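You operate a simulated robot arm through the tools that you are given. There is no shell and no other tool. Be economical: measure what you need, move in short steps, check, and stop when the job is done.

You are at the controls of a simulated robot arm. One attempt, no reset.

JOB
Scrub the grimy tube from the press clean, then close the gauge on it.
Fine: press lever left up, fingers clear of the die; scrub it on the purple mat with the purple block; block back; leave the length showing.
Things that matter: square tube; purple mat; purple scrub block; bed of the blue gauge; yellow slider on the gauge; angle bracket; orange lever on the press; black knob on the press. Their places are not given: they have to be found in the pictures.

It is judged by the outcome, as a careful person would: the job done as asked, and still so three seconds after it is handed in. It fails if anything else is knocked over, pushed out of place, dropped, spilled or broken.

ROBOT AND FRAMES
A 6-joint arm with a two-finger parallel gripper, fixed in place. Base frame: the origin is at the foot of the arm, x ahead of it, y to its left, z up; the work surface is at about z = 0.8. Units: m, degrees, N and s.
With the tool pointing down near the work surface it reaches from about 0.26 to 0.68 m from the base axis. Its first joint turns from -66.0 to 66.0 degrees. Payload 2.9 kg.
Tool frame: the origin (TCP) lies between the finger pads and is the grasp point; the fingertips stand 0.03 m ahead of it; z points along the fingers, y is the line along which they close. The gripper opens to 0.11 m. The fingers are 0.02 m wide and 0.01 m thick; the gripper's body (0.048 by 0.112 m) begins 0.055 m behind the TCP.
Orientation is that of the tool frame in the base frame, as [roll, pitch, yaw] about the fixed x, y, z axes, in that order (R = Rz(yaw) Ry(pitch) Rx(roll)). With the fingers straight down and closing along the base's y, the tool's x points along the base's -x, its y along +y and its z along -z.

CONTROLS
- The arm moves only by the tool send_rows. Its argument "moves" is a list of rows, each an object of numbers (a shift or turn left out is 0, a gripper value left out holds the last): "fingers": the finger opening in m, from 0 to 0.11; "x", "y", "z": the shift along the base's x, y, z in m; "ax", "ay", "az": the turn, a rotation vector about the base's x, y, z in degrees. In form: [{"fingers": .., "x": .., "y": .., "z": .., "ax": .., "ay": .., "az": ..}, ...]. A call has 1 to 10 rows; each row shifts and turns the commanded pose from where the row before left it. Each row takes 0.2 s and may step no farther than 0.05 m and 8.6 degrees from the row before; otherwise, or with a gripper value out of range, the whole call is refused. Where a pose cannot be reached the arm comes as near as it can. A force on the tool above 90 N (or 10 N above the force at the start of the call, whichever is more), or a blocked arm, ends the call early, and 0.2 s more pass. Each finger travels about 0.108 m/s and halts on what it meets, pressing with about 24 N; the grip force reading is that of the motor and also rises with nothing between the fingers. The clock runs only during rows and for 0.2 s after the last one: add rows that do not move to give the fingers time. It gives the time, the measured TCP pose, the force on the tool (base axes), the opening and the grip force at its end, in the units of the frame above (readings bear some noise).
- Cameras (640 x 400 px; columns grow to the right, rows downward): "scene" is fixed at [0.1052, 0.4353, 1.3908]; the picture's right is [-0.64, -0.77, 0.00], its down [-0.43, 0.36, -0.83] and it looks along [0.63, -0.53, -0.56] (base axes); focal length 297 px, centre (320, 200). "wrist" rides on the gripper at [-0.036, 0, -0.057] in the tool frame; the picture's right is [0.00, -1.00, 0.00], its down [0.97, 0.00, -0.24] and it looks along [0.24, 0.00, 0.97] (tool axes); focal length 218 px, centre (320, 200).
- get_image(camera): a new picture of that camera. It takes no simulated time.
- probe_pixels(camera, pixels): for up to 12 pixels [column, row] of the newest picture of that camera ("zoom" is the newest enlarged one), the place [x, y, z] in the base frame of the surface seen there, good to about 0.003 m, but the place of the scene camera against the robot may be out by one fixed shift of up to 0.025 m in any direction. It takes no simulated time.
- enlarge(camera, box): a new picture of the part [left, top, right, bottom] of that camera's present view, enlarged. It takes no simulated time.
- finish_job(): hands the job in; it is judged then, once.

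Go step by step. Measure first, check grasps and placings, and put right what went wrong. The budget is 80 turns and 34 pictures, counting those below and the enlarged ones. Unless the task says otherwise, let go and move clear before handing in, and close with one line.

The tools are called after "Request:" as a command line: name --argument value ..., lists and objects as JSON in quotes. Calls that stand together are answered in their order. send_rows: Moves the arm, as the interface text tells. Its arguments: {"type":"object","properties":{"moves":{"type":"array","items":{"type":"object","properties":{"fingers":{"type":"number"},"x":{"type":"number"},"y":{"type":"number"},"z":{"type":"number"},"ax":{"type":"number"},"ay":{"type":"number"},"az":{"type":"number"}}}}},"required":["moves"]} The other tools are called the same way: get_image (camera) takes a picture; probe_pixels (camera, pixels) gives the place of the surface under pixels of a picture; enlarge (camera, box) takes an enlarged picture of a part of a camera's view; finish_job () hands the job in.

At the start:

```text
time_s: 0.0
tool_pos: [0.3641, -0.3567, 1.0966]
tool_rot: [-180.0, 0.0, 180.0]
contact_force: [-1.2, -0.1, -0.1]
opening: 0.1101
finger_force: 0.0
```

scene: 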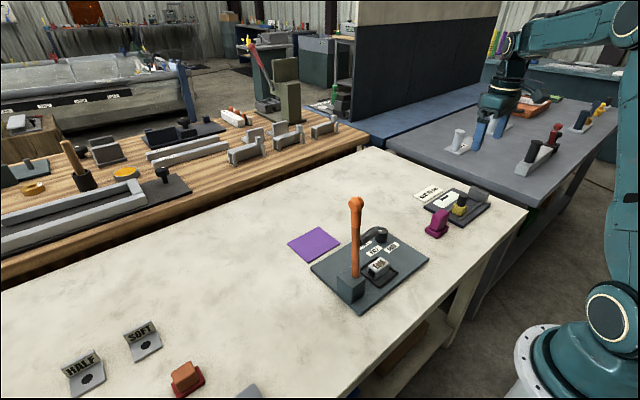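
wrist: 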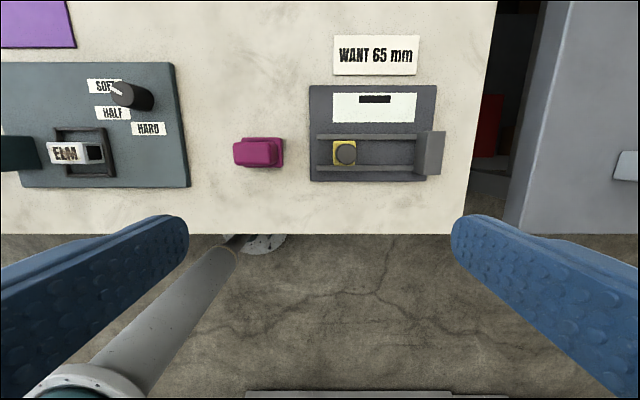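

The wrist picture shows the press (ELM piece near (80,152), knob at (130,95)), a purple block at (258,152), the gauge at (375,130) and the mat at (35,20). I'll enlarge the key parts.

Request:
enlarge --camera "scene" --box '[280, 170, 500, 320]'

Request:
enlarge --camera "wrist" --box '[0, 0, 460, 240]'

Request:
enlarge --camera "scene" --box '[40, 290, 280, 400]'

```text
2.67 times, centred on (390, 245) of scene
```

zoom: 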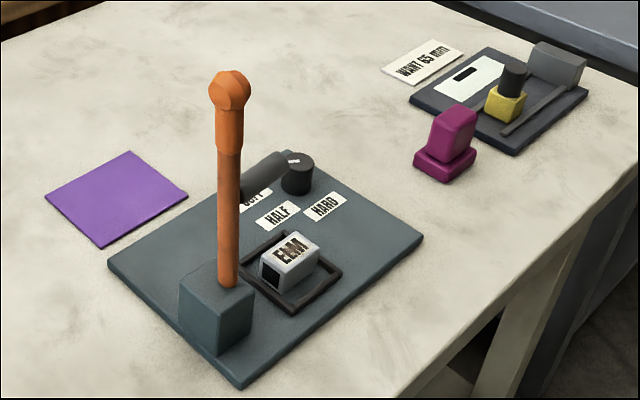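

```text
1.39 times, centred on (230, 120) of wrist
```

zoom: 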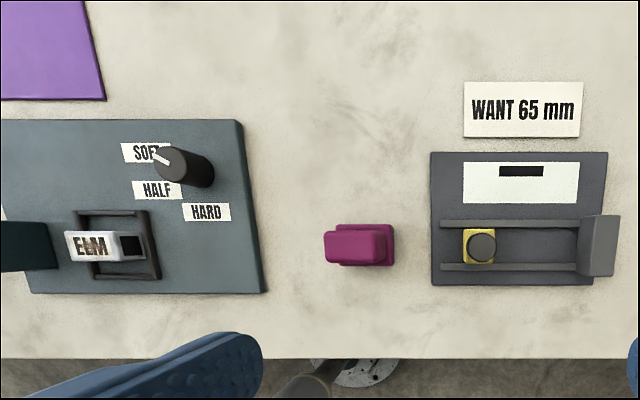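

```text
2.67 times, centred on (160, 345) of scene
```

zoom: 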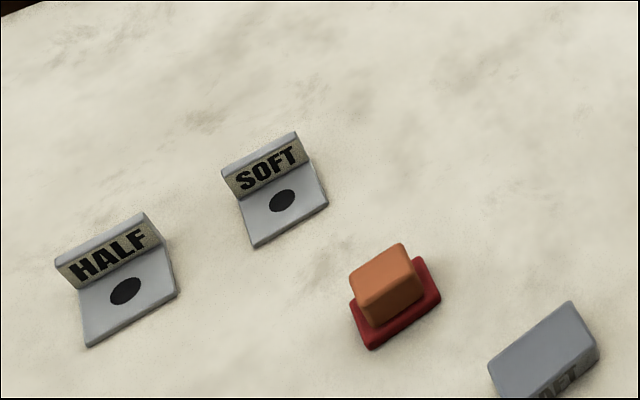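

The purple block stands between press and gauge, and the tube (ELM) lies in the die with its open end toward -y. I'll probe key points with the wrist picture and the scene.

Request:
probe_pixels --camera "wrist" --pixels '[[50, 152], [78, 144], [88, 163], [96, 153], [118, 90], [240, 152], [272, 152], [281, 160], [345, 153], [336, 153], [433, 155], [380, 176]]'

Request:
probe_pixels --camera "scene" --pixels '[[355, 202], [352, 290], [370, 268], [378, 263], [380, 236], [315, 243], [437, 222], [460, 202], [477, 195], [85, 378], [188, 372], [248, 390]]'

Request:
probe_pixels --camera "wrist" --pixels '[[72, 2], [76, 47], [5, 47], [53, 132], [108, 130], [108, 176], [60, 176], [375, 99], [360, 135], [360, 173], [256, 143], [256, 163]]'

```text
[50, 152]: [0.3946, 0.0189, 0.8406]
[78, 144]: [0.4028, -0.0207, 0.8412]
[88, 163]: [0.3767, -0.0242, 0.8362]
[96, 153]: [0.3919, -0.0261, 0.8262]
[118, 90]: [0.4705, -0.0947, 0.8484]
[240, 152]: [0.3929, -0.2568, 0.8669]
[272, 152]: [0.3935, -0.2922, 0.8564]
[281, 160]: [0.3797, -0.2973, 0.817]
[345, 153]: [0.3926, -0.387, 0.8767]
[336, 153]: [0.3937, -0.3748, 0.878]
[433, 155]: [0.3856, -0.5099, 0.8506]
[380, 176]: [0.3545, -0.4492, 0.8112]
```

```text
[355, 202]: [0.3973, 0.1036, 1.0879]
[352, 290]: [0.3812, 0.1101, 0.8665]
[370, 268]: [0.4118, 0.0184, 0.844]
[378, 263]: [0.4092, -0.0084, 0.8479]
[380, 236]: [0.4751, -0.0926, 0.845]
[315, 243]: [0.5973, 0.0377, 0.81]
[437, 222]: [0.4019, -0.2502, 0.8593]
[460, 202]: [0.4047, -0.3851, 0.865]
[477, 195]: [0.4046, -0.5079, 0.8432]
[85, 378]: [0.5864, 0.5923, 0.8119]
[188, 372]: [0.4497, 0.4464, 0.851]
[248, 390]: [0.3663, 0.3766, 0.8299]
```

```text
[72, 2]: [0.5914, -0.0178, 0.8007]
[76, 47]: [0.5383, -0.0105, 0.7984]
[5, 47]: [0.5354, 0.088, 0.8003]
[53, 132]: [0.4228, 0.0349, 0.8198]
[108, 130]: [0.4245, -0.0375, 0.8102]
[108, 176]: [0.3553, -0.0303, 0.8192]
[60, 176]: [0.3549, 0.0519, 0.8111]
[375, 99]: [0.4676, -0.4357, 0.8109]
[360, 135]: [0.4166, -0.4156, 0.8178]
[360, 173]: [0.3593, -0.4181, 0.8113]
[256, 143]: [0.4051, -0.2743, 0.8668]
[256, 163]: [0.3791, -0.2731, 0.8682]
```

The lever stands up at about (0.39, 0.11), reaching z≈1.1, and the tube is about at (0.39, 0.0, 0.83). I'll move above the press, staying clear of the lever, for a closer look.

Request:
send_rows --moves '[{"y": 0.05}, {"y": 0.05}, {"y": 0.05}, {"y": 0.05}, {"y": 0.05}, {"y": 0.05, "z": -0.03}, {"z": -0.05}, {}]'

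Request:
get_image --camera "wrist"

```text
refused: row 6 steps farther than a row can; nothing moved
```

```text
28 pictures are left
```

wrist: 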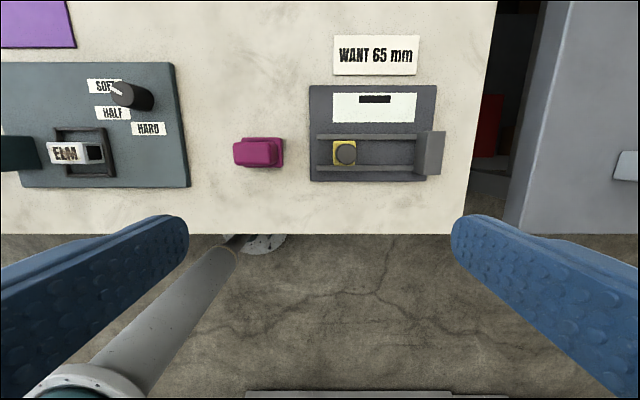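

One step was too long, so nothing moved. I'll resend with smaller rows.

Request:
send_rows --moves '[{"y": 0.05}, {"y": 0.05}, {"y": 0.05}, {"y": 0.05}, {"y": 0.05}, {"y": 0.05}, {"z": -0.04}, {"z": -0.04}, {}]'

Request:
get_image --camera "wrist"

```text
time_s: 2.0
tool_pos: [0.3639, -0.0536, 1.0158]
tool_rot: [-180.0, 0.0, 179.9]
contact_force: [-0.2, 0.1, -0.6]
opening: 0.1099
finger_force: 0.1
```

```text
27 pictures are left
```

wrist: 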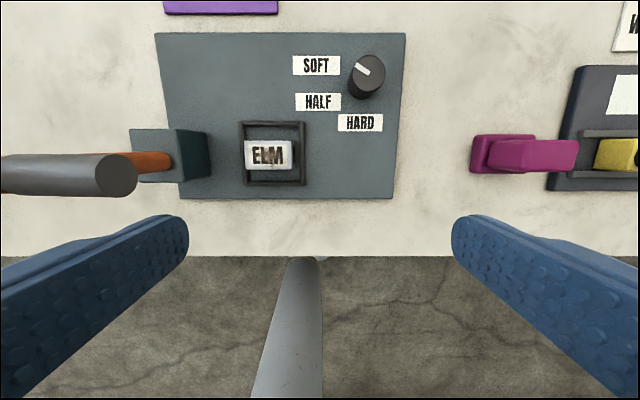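

A grey cylinder at (60,175) sticks out from the lever, high above the press. I'll probe it, the tube, and the die.

Request:
probe_pixels --camera "wrist" --pixels '[[118, 175], [70, 165], [10, 175], [150, 162], [195, 152], [246, 155], [267, 141], [292, 155], [267, 168], [241, 125], [304, 183], [280, 155]]'

Request:
enlarge --camera "wrist" --box '[210, 100, 330, 200]'

Request:
enlarge --camera "scene" --box '[320, 180, 440, 310]'

```text
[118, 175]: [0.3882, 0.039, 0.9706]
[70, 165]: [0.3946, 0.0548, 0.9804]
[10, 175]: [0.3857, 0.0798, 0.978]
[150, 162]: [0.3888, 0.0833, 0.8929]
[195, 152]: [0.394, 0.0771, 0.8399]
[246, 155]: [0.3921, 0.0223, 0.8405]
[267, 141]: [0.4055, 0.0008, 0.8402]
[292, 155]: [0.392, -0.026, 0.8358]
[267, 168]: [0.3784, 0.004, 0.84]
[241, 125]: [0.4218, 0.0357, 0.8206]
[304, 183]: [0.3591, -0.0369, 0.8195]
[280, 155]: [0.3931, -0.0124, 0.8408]
```

```text
4.00 times, centred on (270, 150) of wrist
```

zoom: 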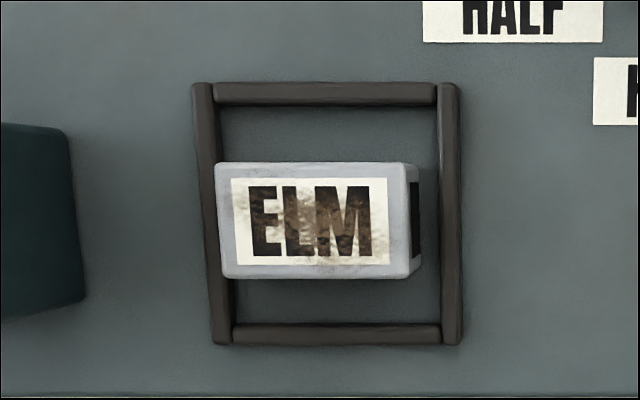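

```text
3.08 times, centred on (380, 245) of scene
```

zoom: 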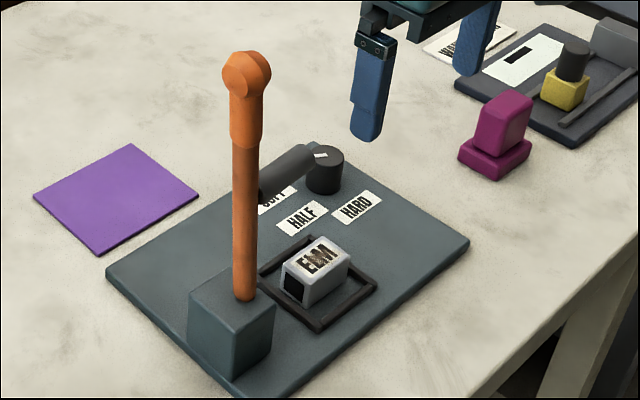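

The ram ends at y≈0.039, z≈0.97, close above the tube, which spans y −0.027..0.024, x 0.378..0.406, top z 0.8405 (die rim at 0.82). I'll turn to close along x, with a small lean away from the ram, after stepping aside.

Request:
send_rows --moves '[{"y": -0.05}, {"y": -0.03, "az": -8}, {"az": -8}, {"az": -8}, {"az": -8}, {"az": -8}, {"az": -8}, {"az": -8}, {"az": -8}, {"az": -8}]'

Request:
send_rows --moves '[{"az": -8}, {"az": -8}, {"az": -2, "fingers": 0.06}, {"ax": 7.5}, {"ax": 7.5}, {}, {}]'

Request:
get_image --camera "wrist"

Request:
get_image --camera "scene"

```text
time_s: 4.2
tool_pos: [0.3641, -0.1357, 1.0171]
tool_rot: [180.0, -0.1, 107.9]
contact_force: [0.4, 0.1, 0.5]
opening: 0.11
finger_force: 0.0
```

```text
time_s: 5.8
tool_pos: [0.3641, -0.1364, 1.0166]
tool_rot: [179.9, -15.0, 90.0]
contact_force: [0.3, -0.3, 0.3]
opening: 0.06
finger_force: 0.0
```

```text
24 pictures are left
```

wrist: 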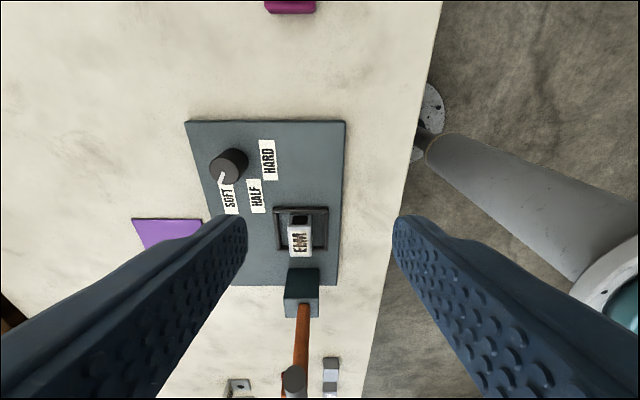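

```text
23 pictures are left
```

scene: 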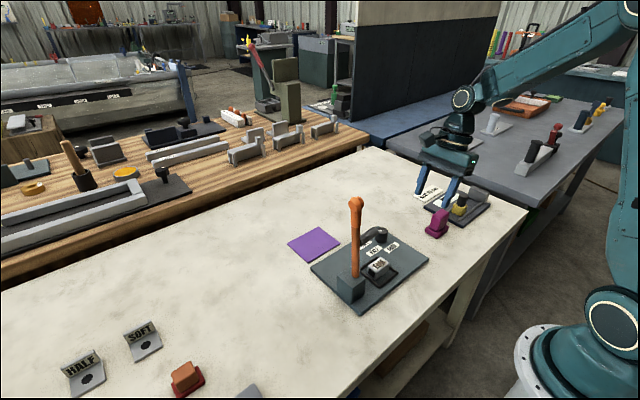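

The tool is turned and leaning away from the lever; the path to the tube is clear. I'll move low over the tube, then check alignment.

Request:
send_rows --moves '[{"x": 0.0279, "z": -0.03}, {"z": -0.045}, {"y": 0.02, "z": -0.03}, {"y": 0.036}, {"y": 0.036}, {"y": 0.036}, {}, {}]'

Request:
get_image --camera "wrist"

```text
time_s: 7.6
tool_pos: [0.3923, -0.0082, 0.9109]
tool_rot: [-180.0, -15.0, 89.9]
contact_force: [0.2, 1.0, -0.2]
opening: 0.0601
finger_force: 0.0
```

```text
22 pictures are left
```

wrist: 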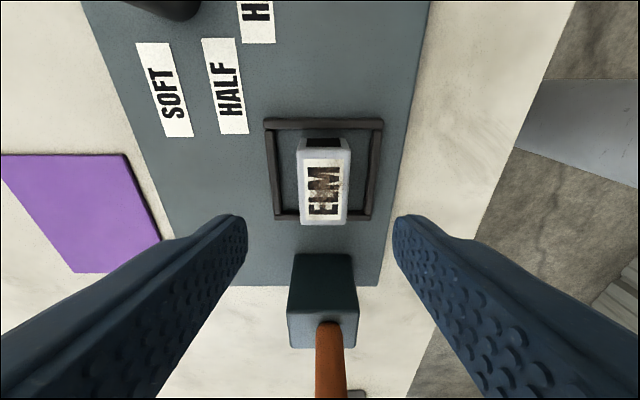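

The tube is centred between the fingers (col ≈325). I'll probe its edges to confirm before going down.

Request:
probe_pixels --camera "wrist" --pixels '[[301, 180], [346, 180], [324, 150], [324, 222], [323, 185], [268, 160], [377, 160], [325, 125], [322, 217], [125, 155], [158, 240], [76, 270]]'

```text
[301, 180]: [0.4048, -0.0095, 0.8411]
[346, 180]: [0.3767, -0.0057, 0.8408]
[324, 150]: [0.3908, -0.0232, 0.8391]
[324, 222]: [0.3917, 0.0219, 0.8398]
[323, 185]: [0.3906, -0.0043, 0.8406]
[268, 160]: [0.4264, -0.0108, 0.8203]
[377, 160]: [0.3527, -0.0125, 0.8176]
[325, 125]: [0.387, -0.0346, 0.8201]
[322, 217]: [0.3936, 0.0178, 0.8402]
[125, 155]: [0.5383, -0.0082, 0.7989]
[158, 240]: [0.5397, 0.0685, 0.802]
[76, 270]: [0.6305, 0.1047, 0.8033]
```

Tube mid is x≈0.391 and its top z 0.8405. I'll go down to TCP z 0.855 (tips just above the die rim) and close.

Request:
send_rows --moves '[{"x": -0.0012, "z": -0.028}, {"z": -0.0275}, {}, {"fingers": 0.04}, {"fingers": 0.02}, {}, {}]'

```text
time_s: 9.2
tool_pos: [0.3905, -0.0075, 0.8552]
tool_rot: [180.0, -15.0, 90.1]
contact_force: [4.8, -0.8, 0.5]
opening: 0.0291
finger_force: 23.5
```

The grip reads 0.029 m, so the tube is held. I'll lift slightly and then draw away toward −y.

Request:
send_rows --moves '[{"z": 0.02}, {"z": 0.03}, {"y": -0.04}, {"y": -0.04}, {"y": -0.04}, {"z": 0.03}, {}]'

Request:
get_image --camera "scene"

Request:
get_image --camera "wrist"

```text
time_s: 10.8
tool_pos: [0.3909, -0.1275, 0.9346]
tool_rot: [180.0, -15.0, 89.9]
contact_force: [-0.2, 0.1, 0.2]
opening: 0.0292
finger_force: 23.4
```

```text
21 pictures are left
```

scene: 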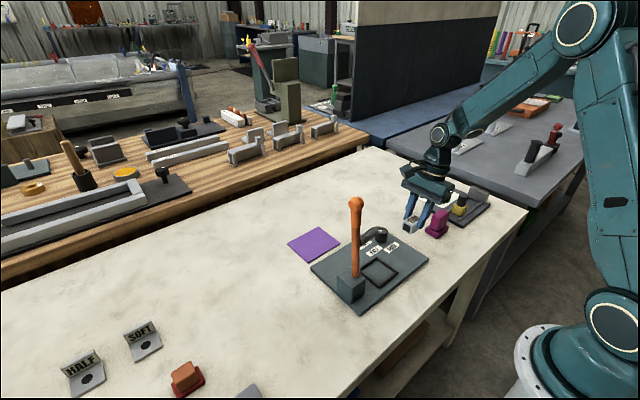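

```text
20 pictures are left
```

wrist: 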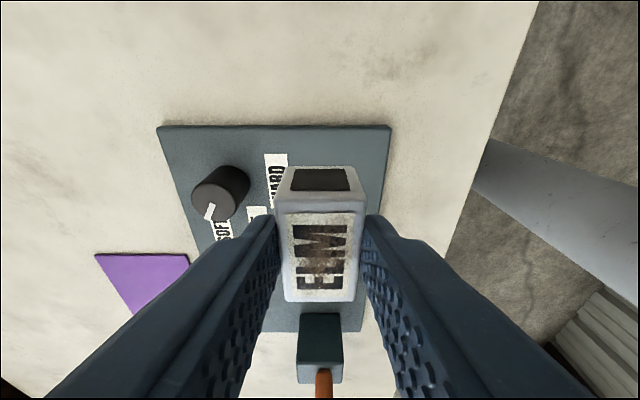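

The tube is held and level, lever still up. I'll probe the mat outline in the scene and wrist pictures.

Request:
probe_pixels --camera "scene" --pixels '[[290, 243], [320, 229], [337, 241], [308, 260], [314, 244], [346, 264], [380, 262], [396, 270], [375, 289], [380, 236]]'

Request:
probe_pixels --camera "wrist" --pixels '[[99, 256], [186, 256], [133, 308], [180, 262], [318, 225], [318, 297], [318, 180]]'

```text
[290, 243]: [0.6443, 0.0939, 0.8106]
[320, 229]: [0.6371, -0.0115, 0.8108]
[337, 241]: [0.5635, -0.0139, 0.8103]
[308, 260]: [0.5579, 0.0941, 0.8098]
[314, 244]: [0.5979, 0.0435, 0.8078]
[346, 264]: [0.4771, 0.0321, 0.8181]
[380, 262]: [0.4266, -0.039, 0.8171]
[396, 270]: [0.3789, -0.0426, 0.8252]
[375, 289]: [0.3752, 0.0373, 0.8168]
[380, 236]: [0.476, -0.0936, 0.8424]
```

```text
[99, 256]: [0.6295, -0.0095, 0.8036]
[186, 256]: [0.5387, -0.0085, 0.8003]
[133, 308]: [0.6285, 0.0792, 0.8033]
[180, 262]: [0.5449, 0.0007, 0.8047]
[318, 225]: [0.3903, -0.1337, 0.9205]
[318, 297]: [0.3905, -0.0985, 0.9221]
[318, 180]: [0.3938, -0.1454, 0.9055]
```

The mat spans x 0.538–0.633, y −0.009 to 0.10 with its top ≈0.803. I'll carry the tube to its centre, out at −y first then across.

Request:
send_rows --moves '[{"x": 0.0485, "z": 0.01}, {"x": 0.0485}, {"x": 0.0485}, {"x": 0.0485}, {"y": 0.042}, {"y": 0.042}, {"y": 0.041}, {"y": 0.041}, {}]'

Request:
get_image --camera "scene"

```text
time_s: 12.8
tool_pos: [0.5851, 0.0384, 0.9433]
tool_rot: [180.0, -15.0, 90.0]
contact_force: [-0.3, -0.2, 0.1]
opening: 0.029
finger_force: 24.1
```

```text
19 pictures are left
```

scene: 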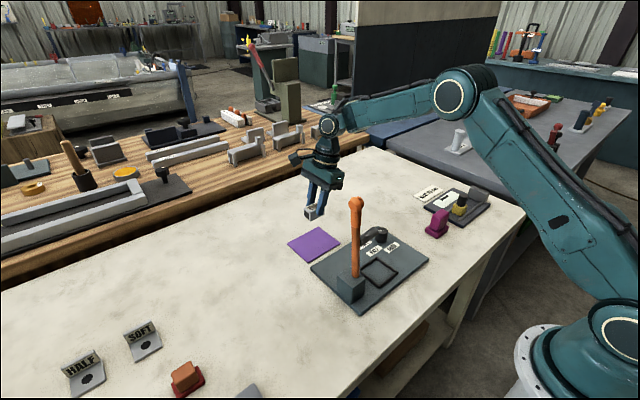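

The tube is above the mat with the arm clear of the lever. I'll lower it, with the last bit slow.

Request:
send_rows --moves '[{"z": -0.04}, {"z": -0.04}, {"z": -0.01}, {"z": -0.004}, {}]'

```text
time_s: 14.0
tool_pos: [0.5869, 0.0393, 0.8519]
tool_rot: [-180.0, -15.0, 90.0]
contact_force: [0.1, 0.0, -0.5]
opening: 0.0288
finger_force: 24.2
```

No contact yet. I'll go on down in small steps.

Request:
send_rows --moves '[{"z": -0.002}, {"z": -0.001}, {}, {}]'

```text
time_s: 15.0
tool_pos: [0.5849, 0.038, 0.8483]
tool_rot: [-180.0, -15.0, 90.0]
contact_force: [0.3, -0.4, -0.6]
opening: 0.0292
finger_force: 23.8
```

Request:
send_rows --moves '[{"z": -0.001}, {"z": -0.001}, {}, {}]'

```text
time_s: 16.0
tool_pos: [0.5852, 0.039, 0.8472]
tool_rot: [-180.0, -15.0, 90.0]
contact_force: [0.9, 0.5, -0.4]
opening: 0.0287
finger_force: 24.3
```

Commanded z is about 0.844 but measured 0.847, which suggests the tube is touching. I'll look closely.

Request:
enlarge --camera "scene" --box '[270, 170, 370, 270]'

Request:
send_rows --moves '[{}, {}]'

```text
4.00 times, centred on (320, 220) of scene
```

zoom: 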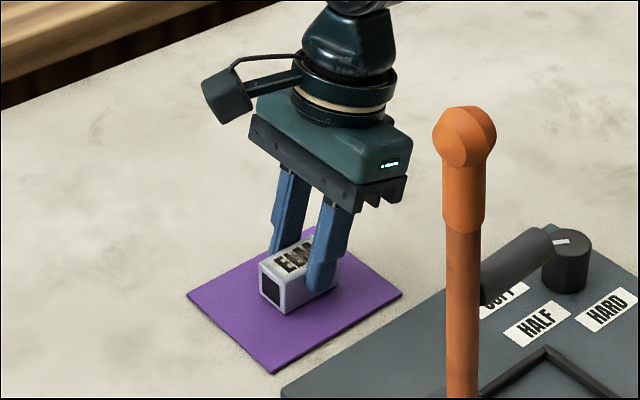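

```text
time_s: 16.6
tool_pos: [0.5854, 0.0379, 0.8477]
tool_rot: [-179.9, -15.0, 89.9]
contact_force: [-0.1, -0.6, -0.3]
opening: 0.029
finger_force: 23.7
```

The command is actually at 0.8471, matching the reading, so there is no contact yet. A few more small steps down.

Request:
send_rows --moves '[{"z": -0.001}, {}, {}]'

Request:
send_rows --moves '[{"z": -0.001}, {}, {}]'

```text
time_s: 17.4
tool_pos: [0.5851, 0.0368, 0.8476]
tool_rot: [-179.9, -14.9, 90.0]
contact_force: [-3.4, 0.5, 6.5]
opening: 0.0293
finger_force: 24.0
```

```text
time_s: 18.2
tool_pos: [0.5847, 0.0372, 0.8468]
tool_rot: [179.9, -15.0, 90.1]
contact_force: [-5.6, 1.2, 20.3]
opening: 0.0289
finger_force: 24.3
```

Contact is made (6.5 then 20 N). I'll back off 1.5 mm, release and retreat upward.

Request:
send_rows --moves '[{"z": 0.0013}, {"fingers": 0.045}, {"fingers": 0.06}, {}, {"z": 0.03}, {"z": 0.04}, {"z": 0.04}, {}]'

Request:
get_image --camera "wrist"

```text
time_s: 20.0
tool_pos: [0.5852, 0.0383, 0.9572]
tool_rot: [180.0, -15.0, 90.1]
contact_force: [0.1, 0.3, 0.9]
opening: 0.0599
finger_force: 0.0
```

```text
17 pictures are left
```

wrist: 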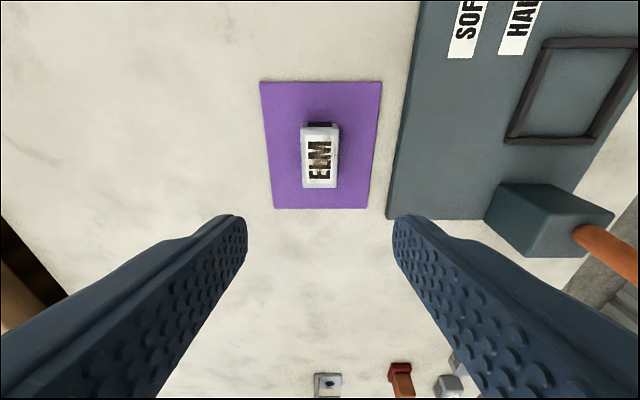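

The tube sits well on the mat. I'll probe its edges, and straighten the tool while heading for the purple block.

Request:
probe_pixels --camera "wrist" --pixels '[[304, 160], [336, 160], [320, 130], [320, 187], [320, 145], [320, 180], [263, 84], [379, 84], [277, 206], [367, 206]]'

Request:
send_rows --moves '[{"y": -0.04, "z": 0.02}, {"y": -0.045, "ax": -7.5}, {"y": -0.045, "ax": -7.5}, {"y": -0.045}, {"y": -0.045}, {"y": -0.02, "x": -0.04}, {"y": -0.02, "x": -0.045}, {"y": -0.02, "x": -0.045}, {"y": -0.02, "x": -0.045}, {}]'

Request:
get_image --camera "wrist"

```text
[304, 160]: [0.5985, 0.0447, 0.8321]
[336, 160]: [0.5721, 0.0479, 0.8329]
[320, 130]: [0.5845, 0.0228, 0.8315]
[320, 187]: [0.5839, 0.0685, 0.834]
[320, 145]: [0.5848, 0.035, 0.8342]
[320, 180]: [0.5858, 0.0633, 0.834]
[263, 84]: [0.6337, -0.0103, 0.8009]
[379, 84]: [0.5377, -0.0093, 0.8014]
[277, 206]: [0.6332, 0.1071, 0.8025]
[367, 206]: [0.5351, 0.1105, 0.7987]
```

```text
time_s: 22.2
tool_pos: [0.4103, -0.2602, 0.9772]
tool_rot: [180.0, 0.0, 90.1]
contact_force: [-0.5, -0.6, 0.6]
opening: 0.06
finger_force: 0.1
```

```text
16 pictures are left
```

wrist: 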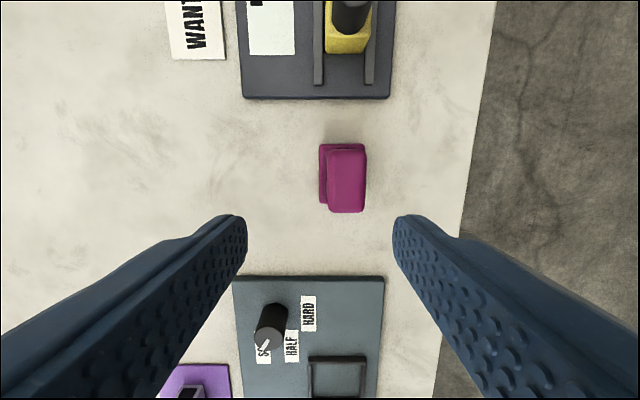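

The block shows at cols 319–366, rows 143–212. I'll probe its handle and base edges.

Request:
probe_pixels --camera "wrist" --pixels '[[329, 180], [364, 180], [346, 152], [346, 208], [346, 180], [321, 175], [323, 146], [323, 201], [360, 146], [329, 208], [364, 208], [333, 154]]'

Request:
enlarge --camera "scene" --box '[400, 180, 500, 260]'

```text
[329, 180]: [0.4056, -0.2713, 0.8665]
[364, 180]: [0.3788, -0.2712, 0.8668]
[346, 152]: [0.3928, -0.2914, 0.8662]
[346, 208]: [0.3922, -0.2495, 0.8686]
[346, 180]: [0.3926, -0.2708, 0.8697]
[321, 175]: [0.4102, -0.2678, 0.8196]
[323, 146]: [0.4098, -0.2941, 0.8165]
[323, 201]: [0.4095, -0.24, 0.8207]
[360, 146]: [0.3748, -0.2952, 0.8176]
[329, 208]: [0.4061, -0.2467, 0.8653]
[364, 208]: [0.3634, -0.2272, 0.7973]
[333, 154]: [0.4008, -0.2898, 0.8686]
```

```text
5.00 times, centred on (450, 220) of scene
```

zoom: 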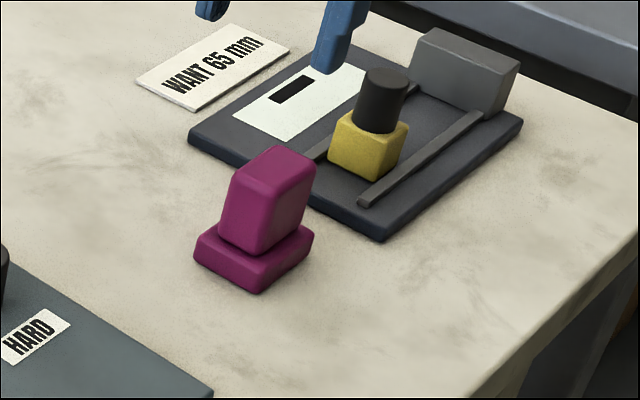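

Handle centre ≈ (0.3923, −0.2695), z 0.82–0.868, on a base up to 0.82. I'll descend with tips just over the base and grip along x.

Request:
send_rows --moves '[{"x": -0.018, "y": -0.0093}, {"z": -0.045}, {"z": -0.045}, {"z": -0.031}, {}, {"fingers": 0.04}, {"fingers": 0.018}, {}, {}]'

```text
time_s: 24.2
tool_pos: [0.3914, -0.2706, 0.8532]
tool_rot: [-180.0, 0.0, 90.0]
contact_force: [-0.2, -0.3, -0.2]
opening: 0.0295
finger_force: 23.7
```

Gripped at 0.0295 m. I'll lift the block and carry it over the tube on the mat.

Request:
send_rows --moves '[{"z": 0.045}, {"z": 0.045}, {"x": 0.0483}, {"x": 0.0483}, {"x": 0.0483}, {"x": 0.0481}, {"y": 0.045}, {"y": 0.045}, {"y": 0.045}, {"y": 0.045}]'

Request:
send_rows --moves '[{"y": 0.045}, {"y": 0.045}, {"y": 0.045}, {}, {}]'

Request:
get_image --camera "wrist"

```text
time_s: 26.4
tool_pos: [0.5837, -0.0923, 0.9462]
tool_rot: [180.0, 0.0, 89.9]
contact_force: [0.3, 0.9, -1.3]
opening: 0.0297
finger_force: 23.9
```

```text
time_s: 27.6
tool_pos: [0.5856, 0.0461, 0.9478]
tool_rot: [-180.0, -0.1, 90.0]
contact_force: [-0.5, -0.2, -0.9]
opening: 0.0297
finger_force: 23.8
```

```text
14 pictures are left
```

wrist: 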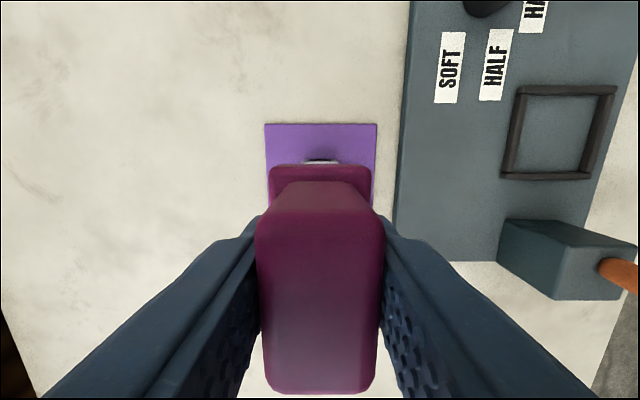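

The block is above the tube. I'll lower to just over the expected contact (z≈0.889) and then feel for it.

Request:
send_rows --moves '[{"z": -0.03}, {"z": -0.022}, {"z": -0.003}, {}, {}]'

Request:
send_rows --moves '[{"z": -0.001}, {}, {}]'

Request:
send_rows --moves '[{"z": -0.001}, {}, {}]'

```text
time_s: 28.8
tool_pos: [0.5839, 0.0444, 0.8895]
tool_rot: [179.9, 0.1, 90.0]
contact_force: [0.1, 0.9, -0.7]
opening: 0.0296
finger_force: 24.1
```

```text
time_s: 29.6
tool_pos: [0.5846, 0.0439, 0.8906]
tool_rot: [-180.0, 0.0, 90.0]
contact_force: [0.2, -0.9, -0.9]
opening: 0.0295
finger_force: 24.1
```

```text
time_s: 30.4
tool_pos: [0.5858, 0.0449, 0.8885]
tool_rot: [180.0, 0.0, 89.9]
contact_force: [-0.6, 0.1, -0.7]
opening: 0.0295
finger_force: 24.5
```

Request:
send_rows --moves '[{"z": -0.001}, {}, {}]'

Request:
send_rows --moves '[{"z": -0.0005}, {}, {}]'

```text
time_s: 31.2
tool_pos: [0.5846, 0.0441, 0.8876]
tool_rot: [180.0, 0.0, 90.0]
contact_force: [0.3, 0.1, -1.0]
opening: 0.0295
finger_force: 23.7
```

```text
time_s: 32.0
tool_pos: [0.5858, 0.0446, 0.8859]
tool_rot: [179.9, 0.0, 90.0]
contact_force: [-2.3, -0.1, 5.4]
opening: 0.0297
finger_force: 24.1
```

Contact at about 6 N. I'll scrub in gentle strokes along the tube's length.

Request:
send_rows --moves '[{"y": 0.01}, {"y": 0.01}, {"y": -0.01}, {"y": -0.01}, {"y": -0.01}, {"y": -0.01}, {"y": 0.01}, {"y": 0.01}, {}]'

Request:
enlarge --camera "scene" --box '[270, 170, 370, 270]'

```text
time_s: 34.0
tool_pos: [0.5836, 0.0435, 0.8874]
tool_rot: [-179.9, 0.0, 89.9]
contact_force: [0.0, -5.1, 4.3]
opening: 0.0297
finger_force: 23.8
```

```text
4.00 times, centred on (320, 220) of scene
```

zoom: 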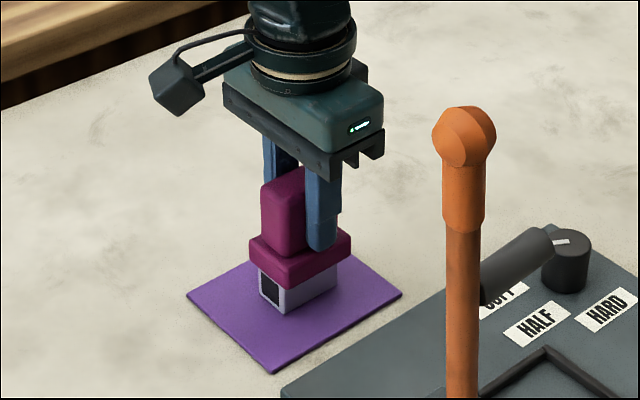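

The tube stayed put under the block (its end still at (270,290) in the zoom). I'll do more strokes.

Request:
send_rows --moves '[{"y": 0.02}, {"y": -0.02}, {"y": -0.02}, {"y": 0.02}, {"y": 0.02}, {"y": -0.02}, {"y": -0.02}, {"y": 0.02}, {}]'

Request:
send_rows --moves '[{"y": 0.02}, {"y": -0.02}, {"y": -0.02}, {"y": 0.02}, {"y": 0.02}, {"y": -0.02}, {"y": -0.02}, {"y": 0.02}, {}]'

Request:
send_rows --moves '[{"z": 0.03}, {"z": 0.04}, {"y": -0.05}, {"y": -0.05}, {"y": -0.05}, {}]'

Request:
enlarge --camera "scene" --box '[280, 190, 360, 270]'

```text
time_s: 36.0
tool_pos: [0.5843, 0.0435, 0.8886]
tool_rot: [-179.9, 0.0, 90.0]
contact_force: [-0.1, -0.8, -0.4]
opening: 0.0297
finger_force: 23.7
```

```text
time_s: 38.0
tool_pos: [0.5846, 0.0441, 0.8873]
tool_rot: [-180.0, 0.0, 90.1]
contact_force: [-0.2, -0.8, -1.2]
opening: 0.0294
finger_force: 23.9
```

```text
time_s: 39.4
tool_pos: [0.5844, -0.1073, 0.9573]
tool_rot: [179.9, 0.0, 90.0]
contact_force: [-0.3, -0.1, -1.3]
opening: 0.0297
finger_force: 23.4
```

```text
5.00 times, centred on (320, 230) of scene
```

zoom: 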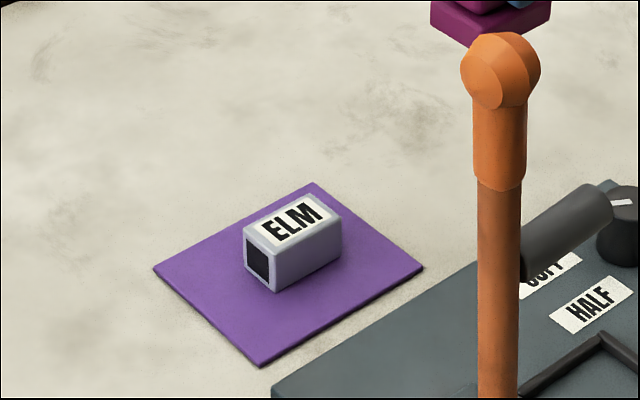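

The label now looks clean. I'll take the block back to its place: x −0.193, y −0.165, then lower.

Request:
send_rows --moves '[{"y": -0.0413}, {"y": -0.0413}, {"y": -0.0412}, {"y": -0.0412}, {"x": -0.0483}, {"x": -0.0483}, {"x": -0.0483}, {"x": -0.0481}, {}]'

Request:
send_rows --moves '[{"z": -0.045}, {"z": -0.045}, {"z": -0.008}, {"z": -0.002}, {}, {}]'

```text
time_s: 41.4
tool_pos: [0.3923, -0.2723, 0.9562]
tool_rot: [180.0, 0.0, 90.0]
contact_force: [0.8, 0.2, -0.9]
opening: 0.0292
finger_force: 24.3
```

```text
time_s: 42.8
tool_pos: [0.3923, -0.2722, 0.8569]
tool_rot: [180.0, 0.1, 90.1]
contact_force: [-0.4, -0.7, -0.3]
opening: 0.0296
finger_force: 23.7
```

Just above the table now. I'll feel for contact.

Request:
send_rows --moves '[{"z": -0.001}, {}, {}]'

Request:
send_rows --moves '[{"z": -0.001}, {}, {}]'

```text
time_s: 43.6
tool_pos: [0.3917, -0.2718, 0.8561]
tool_rot: [-179.9, 0.0, 90.1]
contact_force: [-0.1, 0.4, -0.9]
opening: 0.0297
finger_force: 24.0
```

```text
time_s: 44.4
tool_pos: [0.391, -0.2726, 0.8556]
tool_rot: [-179.9, 0.0, 90.0]
contact_force: [-0.2, -0.3, -0.9]
opening: 0.0296
finger_force: 23.5
```

Request:
send_rows --moves '[{"z": -0.001}, {}, {}]'

Request:
send_rows --moves '[{"z": -0.0005}, {}, {}]'

```text
time_s: 45.2
tool_pos: [0.3914, -0.271, 0.8537]
tool_rot: [180.0, 0.0, 90.1]
contact_force: [0.0, -0.6, -1.6]
opening: 0.0295
finger_force: 23.7
```

```text
time_s: 46.0
tool_pos: [0.3923, -0.271, 0.8532]
tool_rot: [-179.9, 0.0, 90.0]
contact_force: [-0.5, 0.8, -1.3]
opening: 0.0296
finger_force: 24.4
```

Still carrying the block's weight. Another step or two.

Request:
send_rows --moves '[{"z": -0.001}, {}, {}]'

Request:
send_rows --moves '[{"z": -0.0005}, {}, {}]'

```text
time_s: 46.8
tool_pos: [0.3909, -0.2709, 0.853]
tool_rot: [180.0, 0.0, 90.0]
contact_force: [-1.3, -0.5, 3.3]
opening: 0.0295
finger_force: 24.0
```

```text
time_s: 47.6
tool_pos: [0.3919, -0.2708, 0.8537]
tool_rot: [-180.0, 0.0, 89.9]
contact_force: [-3.6, 2.4, 12.2]
opening: 0.0297
finger_force: 24.1
```

The block is down. I'll ease up, release and rise for a look at the block, gauge and slider.

Request:
send_rows --moves '[{"z": 0.0008}, {"fingers": 0.045}, {"fingers": 0.06}, {}, {"z": 0.04}, {"z": 0.045}, {"z": 0.045}, {}]'

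Request:
get_image --camera "wrist"

```text
time_s: 49.4
tool_pos: [0.3911, -0.2715, 0.9847]
tool_rot: [180.0, 0.0, 90.0]
contact_force: [0.1, -0.5, -0.1]
opening: 0.0596
finger_force: 0.0
```

```text
11 pictures are left
```

wrist: 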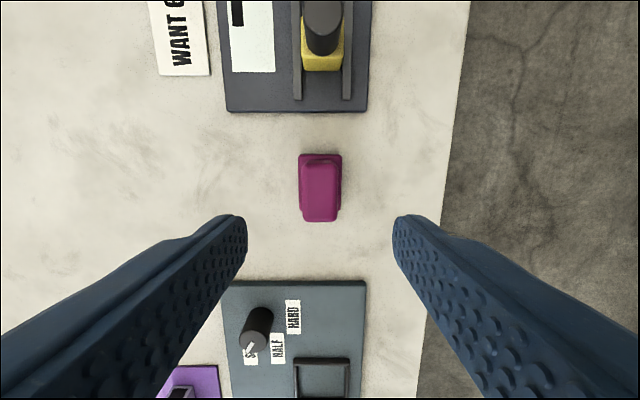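

The block is back where it stood. Now I go to the tube on the mat (centre ≈0.585, 0.045).

Request:
send_rows --moves '[{"x": 0.0484}, {"x": 0.0484}, {"x": 0.0484}, {"x": 0.0484}, {"y": 0.0495}, {"y": 0.0495}, {"y": 0.0495}, {"y": 0.0495}, {"y": 0.0495}, {"y": 0.0495}]'

Request:
send_rows --moves '[{"y": 0.0185, "z": -0.03}, {}, {}]'

Request:
get_image --camera "wrist"

```text
time_s: 51.6
tool_pos: [0.5841, 0.027, 0.9818]
tool_rot: [-180.0, 0.1, 89.9]
contact_force: [0.4, 0.4, 0.6]
opening: 0.0599
finger_force: 0.1
```

```text
time_s: 52.4
tool_pos: [0.5826, 0.0459, 0.9516]
tool_rot: [-180.0, 0.1, 90.0]
contact_force: [0.1, 0.2, 0.3]
opening: 0.0598
finger_force: 0.0
```

```text
10 pictures are left
```

wrist: 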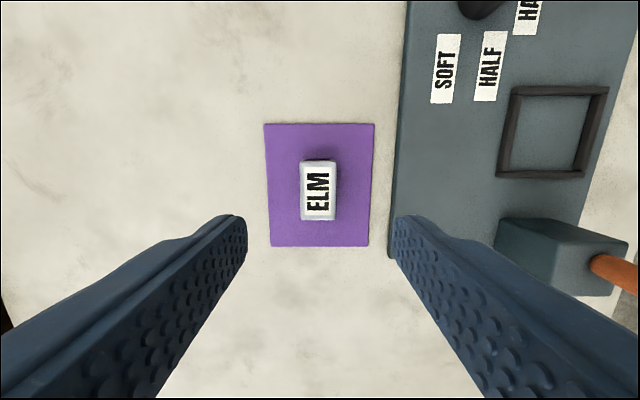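

The label at (318,190) is clean and the tube is centred. I'll measure it.

Request:
probe_pixels --camera "wrist" --pixels '[[303, 195], [335, 195], [319, 164], [319, 219], [319, 190], [306, 170], [306, 217], [333, 170], [333, 216]]'

```text
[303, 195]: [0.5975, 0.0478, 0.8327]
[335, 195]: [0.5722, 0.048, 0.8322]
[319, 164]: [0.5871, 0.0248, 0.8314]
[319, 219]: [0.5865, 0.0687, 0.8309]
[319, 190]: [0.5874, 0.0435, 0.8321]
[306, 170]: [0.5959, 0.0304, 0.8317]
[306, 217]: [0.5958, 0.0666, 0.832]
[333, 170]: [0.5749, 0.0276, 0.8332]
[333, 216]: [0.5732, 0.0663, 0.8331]
```

Tube centre ≈ (0.585, 0.046). I'll lower to TCP z≈0.8455 and grip.

Request:
send_rows --moves '[{"x": 0.0005, "z": -0.045}, {"z": -0.045}, {"z": -0.0165}, {}, {"fingers": 0.04}, {"fingers": 0.02}, {}, {}]'

Request:
send_rows --moves '[{"z": 0.04}, {"z": 0.045}, {"y": -0.0495}, {"y": -0.0495}, {"y": -0.0495}, {"y": -0.0495}, {"y": -0.0495}, {"y": -0.0495}, {}]'

```text
time_s: 54.2
tool_pos: [0.5847, 0.0453, 0.8457]
tool_rot: [-180.0, 0.0, 90.0]
contact_force: [-0.5, -0.1, -0.5]
opening: 0.0291
finger_force: 24.0
```

```text
time_s: 56.2
tool_pos: [0.5861, -0.2503, 0.93]
tool_rot: [180.0, 0.0, 90.0]
contact_force: [-0.7, 0.4, -0.7]
opening: 0.0295
finger_force: 23.6
```

The tube is held. I'll go up and over toward the gauge for a view of its bed.

Request:
send_rows --moves '[{"z": 0.04}, {"x": -0.048}, {"x": -0.048}, {"x": -0.048}, {"x": -0.048}, {"y": -0.05}, {"y": -0.05}, {}, {}]'

Request:
get_image --camera "wrist"

```text
time_s: 58.2
tool_pos: [0.3953, -0.352, 0.9727]
tool_rot: [-179.9, 0.0, 90.0]
contact_force: [0.4, 0.1, -0.5]
opening: 0.0288
finger_force: 24.2
```

```text
9 pictures are left
```

wrist: 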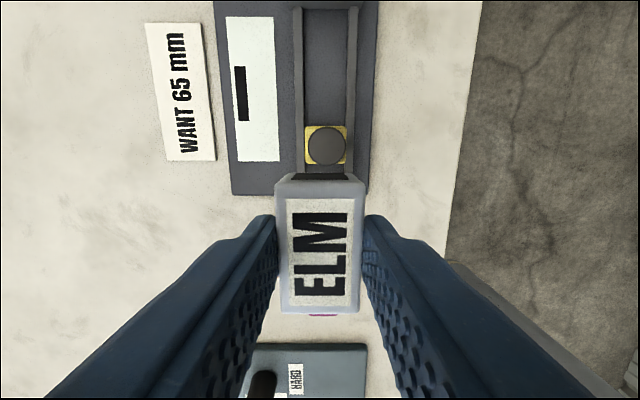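

The channel is at cols 303–347 with the slider at (326,145). I'll probe these and move a bit farther to see the anvil.

Request:
probe_pixels --camera "wrist" --pixels '[[306, 60], [346, 60], [299, 60], [352, 60], [326, 60], [308, 145], [345, 145], [310, 128], [326, 145], [241, 68], [238, 118], [325, 10]]'

Request:
send_rows --moves '[{"y": -0.05}, {"y": -0.04}, {}, {}]'

Request:
get_image --camera "wrist"

```text
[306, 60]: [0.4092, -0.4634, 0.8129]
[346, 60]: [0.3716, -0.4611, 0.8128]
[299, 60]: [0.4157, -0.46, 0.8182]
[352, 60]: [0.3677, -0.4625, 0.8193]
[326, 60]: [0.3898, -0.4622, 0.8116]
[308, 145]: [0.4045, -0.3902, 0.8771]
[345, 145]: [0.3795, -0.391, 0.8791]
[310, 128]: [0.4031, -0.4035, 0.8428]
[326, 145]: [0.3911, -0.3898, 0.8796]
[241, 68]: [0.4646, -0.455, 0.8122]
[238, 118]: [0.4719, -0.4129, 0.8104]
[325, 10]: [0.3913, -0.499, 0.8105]
```

```text
time_s: 59.2
tool_pos: [0.3923, -0.4434, 0.9701]
tool_rot: [179.9, 0.0, 90.0]
contact_force: [-0.3, -0.1, -0.8]
opening: 0.029
finger_force: 24.1
```

```text
8 pictures are left
```

wrist: 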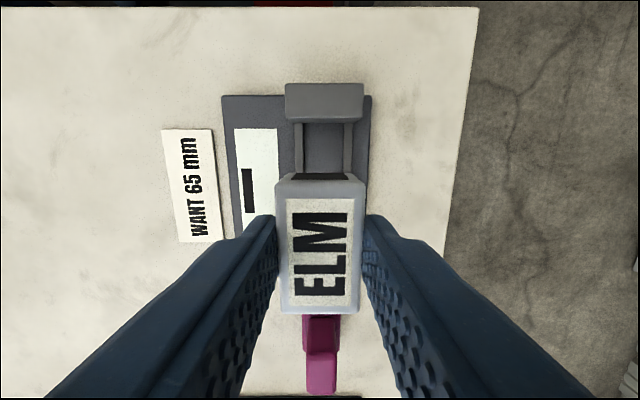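

Now I see the anvil at (325,100). I'll probe its inner face, and the tube's ends in the grip.

Request:
probe_pixels --camera "wrist" --pixels '[[325, 118], [325, 124], [325, 112], [325, 90], [325, 128], [320, 185], [320, 305], [320, 176], [290, 250], [352, 250], [303, 150], [347, 150]]'

```text
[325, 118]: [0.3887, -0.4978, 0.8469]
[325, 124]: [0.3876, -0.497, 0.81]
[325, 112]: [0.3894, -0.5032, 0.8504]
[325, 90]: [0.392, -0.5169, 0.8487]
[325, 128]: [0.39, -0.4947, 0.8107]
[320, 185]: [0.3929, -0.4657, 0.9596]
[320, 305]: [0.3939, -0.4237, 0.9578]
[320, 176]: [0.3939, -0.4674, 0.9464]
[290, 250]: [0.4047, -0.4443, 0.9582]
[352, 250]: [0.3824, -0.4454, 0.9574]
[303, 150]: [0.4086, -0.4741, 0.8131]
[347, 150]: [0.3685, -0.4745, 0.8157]
```

The anvil face is at y≈−0.4975, slider face −0.404, channel centre x≈0.390, bed 0.811. I'll lower the tube (0.049 long) with its centre at y≈−0.463.

Request:
send_rows --moves '[{"x": -0.0022, "y": -0.0195}, {"z": -0.04}, {"z": -0.04}, {"z": -0.025}, {"z": -0.008}, {}, {}]'

Request:
send_rows --moves '[{"z": -0.0015}, {}, {}]'

Request:
send_rows --moves '[{"z": -0.001}, {}, {}]'

```text
time_s: 60.8
tool_pos: [0.392, -0.4611, 0.8576]
tool_rot: [-180.0, 0.0, 90.0]
contact_force: [0.4, -1.0, -0.5]
opening: 0.0289
finger_force: 24.6
```

```text
time_s: 61.6
tool_pos: [0.3908, -0.4601, 0.8571]
tool_rot: [179.9, 0.0, 90.0]
contact_force: [0.0, 0.3, -1.2]
opening: 0.029
finger_force: 23.9
```

```text
time_s: 62.4
tool_pos: [0.3917, -0.4617, 0.8563]
tool_rot: [-180.0, 0.0, 90.0]
contact_force: [-0.2, 0.1, 0.5]
opening: 0.0289
finger_force: 23.9
```

Request:
send_rows --moves '[{"z": -0.001}, {}, {}]'

Request:
send_rows --moves '[{"z": -0.001}, {}, {}]'

```text
time_s: 63.2
tool_pos: [0.3907, -0.4617, 0.8558]
tool_rot: [-179.9, 0.0, 90.0]
contact_force: [0.0, 0.0, -0.4]
opening: 0.0289
finger_force: 24.6
```

```text
time_s: 64.0
tool_pos: [0.3918, -0.4609, 0.8546]
tool_rot: [180.0, 0.0, 90.0]
contact_force: [-0.3, -0.1, -0.2]
opening: 0.0292
finger_force: 24.1
```

Request:
send_rows --moves '[{"z": -0.001}, {}, {}]'

Request:
send_rows --moves '[{"z": -0.0007}, {}, {}]'

```text
time_s: 64.8
tool_pos: [0.392, -0.4614, 0.8537]
tool_rot: [-179.9, 0.0, 90.0]
contact_force: [-0.6, -0.3, -0.5]
opening: 0.0291
finger_force: 23.9
```

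```text
time_s: 65.6
tool_pos: [0.3914, -0.4603, 0.853]
tool_rot: [179.9, 0.0, 90.0]
contact_force: [0.9, 0.6, 3.5]
opening: 0.0291
finger_force: 24.1
```

Contact with the bed. I'll release, rise, and look at the tube and the slider knob.

Request:
send_rows --moves '[{"fingers": 0.04}, {"fingers": 0.06}, {}, {"z": 0.03}, {"z": 0.04}, {"z": 0.04}, {"y": 0.04}, {"y": 0.032}, {}]'

Request:
get_image --camera "wrist"

```text
time_s: 67.6
tool_pos: [0.3923, -0.3897, 0.9612]
tool_rot: [179.9, 0.0, 90.0]
contact_force: [-1.0, -0.6, -0.4]
opening: 0.06
finger_force: 0.0
```

```text
7 pictures are left
```

wrist: 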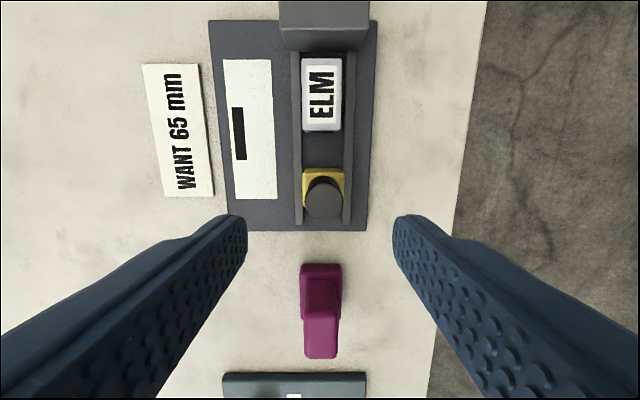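

The tube lies straight in the bed at (322,95) and the slider knob is at (323,198). I'll probe them.

Request:
probe_pixels --camera "wrist" --pixels '[[306, 198], [341, 198], [323, 180], [323, 216], [323, 198], [322, 172], [321, 128], [321, 60], [305, 95], [340, 95], [323, 47]]'

```text
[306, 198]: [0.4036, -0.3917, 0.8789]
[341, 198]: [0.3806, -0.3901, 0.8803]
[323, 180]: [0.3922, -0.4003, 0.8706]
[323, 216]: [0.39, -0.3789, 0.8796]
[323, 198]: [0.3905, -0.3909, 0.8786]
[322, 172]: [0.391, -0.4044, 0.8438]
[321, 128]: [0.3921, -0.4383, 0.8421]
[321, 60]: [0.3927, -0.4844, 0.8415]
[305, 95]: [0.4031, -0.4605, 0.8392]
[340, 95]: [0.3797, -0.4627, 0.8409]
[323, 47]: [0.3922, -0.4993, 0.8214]
```

Knob centre ≈ (0.3915, −0.3905), z 0.844–0.879. I'll grip it with tips at about z 0.852.

Request:
send_rows --moves '[{"z": -0.04, "y": -0.0008}, {"z": -0.03}, {"z": -0.0105}, {}, {"fingers": 0.035}, {"fingers": 0.015}, {}, {}]'

```text
time_s: 69.4
tool_pos: [0.3892, -0.3892, 0.8814]
tool_rot: [-179.7, -0.1, 89.8]
contact_force: [-24.2, -0.2, 1.6]
opening: 0.0251
finger_force: 45.0
```

Gripped (0.025 m), but with a 24 N sideways pull. I'll shift the command toward −x to relieve it.

Request:
send_rows --moves '[{"x": -0.0015}, {}, {}]'

```text
time_s: 70.2
tool_pos: [0.3895, -0.3888, 0.8819]
tool_rot: [180.0, -0.1, 90.1]
contact_force: [-16.4, 1.0, -0.9]
opening: 0.0252
finger_force: 44.7
```

Request:
send_rows --moves '[{"x": -0.0015}, {"x": -0.0013}, {}, {}]'

```text
time_s: 71.2
tool_pos: [0.389, -0.3901, 0.8819]
tool_rot: [179.7, 0.1, 90.2]
contact_force: [18.1, 0.9, -13.2]
opening: 0.0255
finger_force: 45.2
```

Request:
send_rows --moves '[{"x": 0.0014}, {}, {}]'

```text
time_s: 72.0
tool_pos: [0.3902, -0.3903, 0.8809]
tool_rot: [180.0, 0.0, 90.2]
contact_force: [21.6, -0.6, -12.5]
opening: 0.0255
finger_force: 44.6
```

The side load has hysteresis. I'll open and re-grip from this corrected position.

Request:
send_rows --moves '[{"fingers": 0.045}, {}, {"fingers": 0.022}, {}, {}]'

```text
time_s: 73.2
tool_pos: [0.3892, -0.3904, 0.8819]
tool_rot: [179.9, 0.1, 90.1]
contact_force: [14.5, 0.2, -3.8]
opening: 0.0252
finger_force: 44.6
```

Request:
send_rows --moves '[{"fingers": 0.045, "x": 0.0009}, {}, {"fingers": 0.022}, {}, {}]'

```text
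time_s: 74.4
tool_pos: [0.3891, -0.3914, 0.8821]
tool_rot: [-180.0, 0.1, 90.0]
contact_force: [3.3, -0.5, -2.7]
opening: 0.0252
finger_force: 45.1
```

Side load is now small. I'll slide the knob toward the tube in 5 mm rows.

Request:
send_rows --moves '[{"y": -0.005}, {"y": -0.005}, {"y": -0.005}, {"y": -0.005}, {"y": -0.005}, {}]'

```text
time_s: 75.8
tool_pos: [0.3896, -0.4151, 0.8828]
tool_rot: [179.9, 0.1, 90.0]
contact_force: [6.6, 0.2, 1.0]
opening: 0.0253
finger_force: 44.9
```

The slider moves freely. I continue toward the tube and then the anvil.

Request:
send_rows --moves '[{"y": -0.004}, {"y": -0.004}, {"y": -0.004}, {"y": -0.002}, {"y": -0.002}, {}]'

```text
time_s: 77.2
tool_pos: [0.3893, -0.4336, 0.8829]
tool_rot: [179.9, 0.1, 90.0]
contact_force: [5.1, 1.2, 11.8]
opening: 0.0255
finger_force: 45.2
```

Request:
send_rows --moves '[{"y": -0.001}, {}, {}]'

Request:
send_rows --moves '[{"y": -0.001}, {}, {}]'

```text
time_s: 78.0
tool_pos: [0.3906, -0.4333, 0.8826]
tool_rot: [179.9, 0.1, 89.9]
contact_force: [6.0, -0.4, 16.7]
opening: 0.0252
finger_force: 45.5
```

```text
time_s: 78.8
tool_pos: [0.3901, -0.4342, 0.8809]
tool_rot: [-179.9, 0.0, 90.1]
contact_force: [4.5, -0.5, 15.3]
opening: 0.0254
finger_force: 44.7
```

Request:
send_rows --moves '[{"y": -0.001}, {}, {}]'

Request:
send_rows --moves '[{"y": -0.001}, {}, {}]'

Request:
enlarge --camera "scene" --box '[400, 160, 510, 230]'

```text
time_s: 79.6
tool_pos: [0.3895, -0.434, 0.8817]
tool_rot: [180.0, 0.0, 90.0]
contact_force: [4.0, 0.2, 19.0]
opening: 0.0252
finger_force: 45.2
```

```text
time_s: 80.4
tool_pos: [0.3896, -0.4337, 0.8814]
tool_rot: [179.9, 0.0, 90.1]
contact_force: [-0.6, 11.7, 25.2]
opening: 0.0254
finger_force: 44.7
```

```text
5.71 times, centred on (455, 195) of scene
```

zoom: 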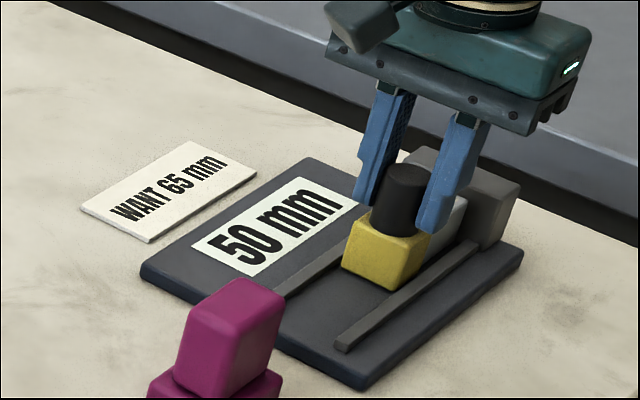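

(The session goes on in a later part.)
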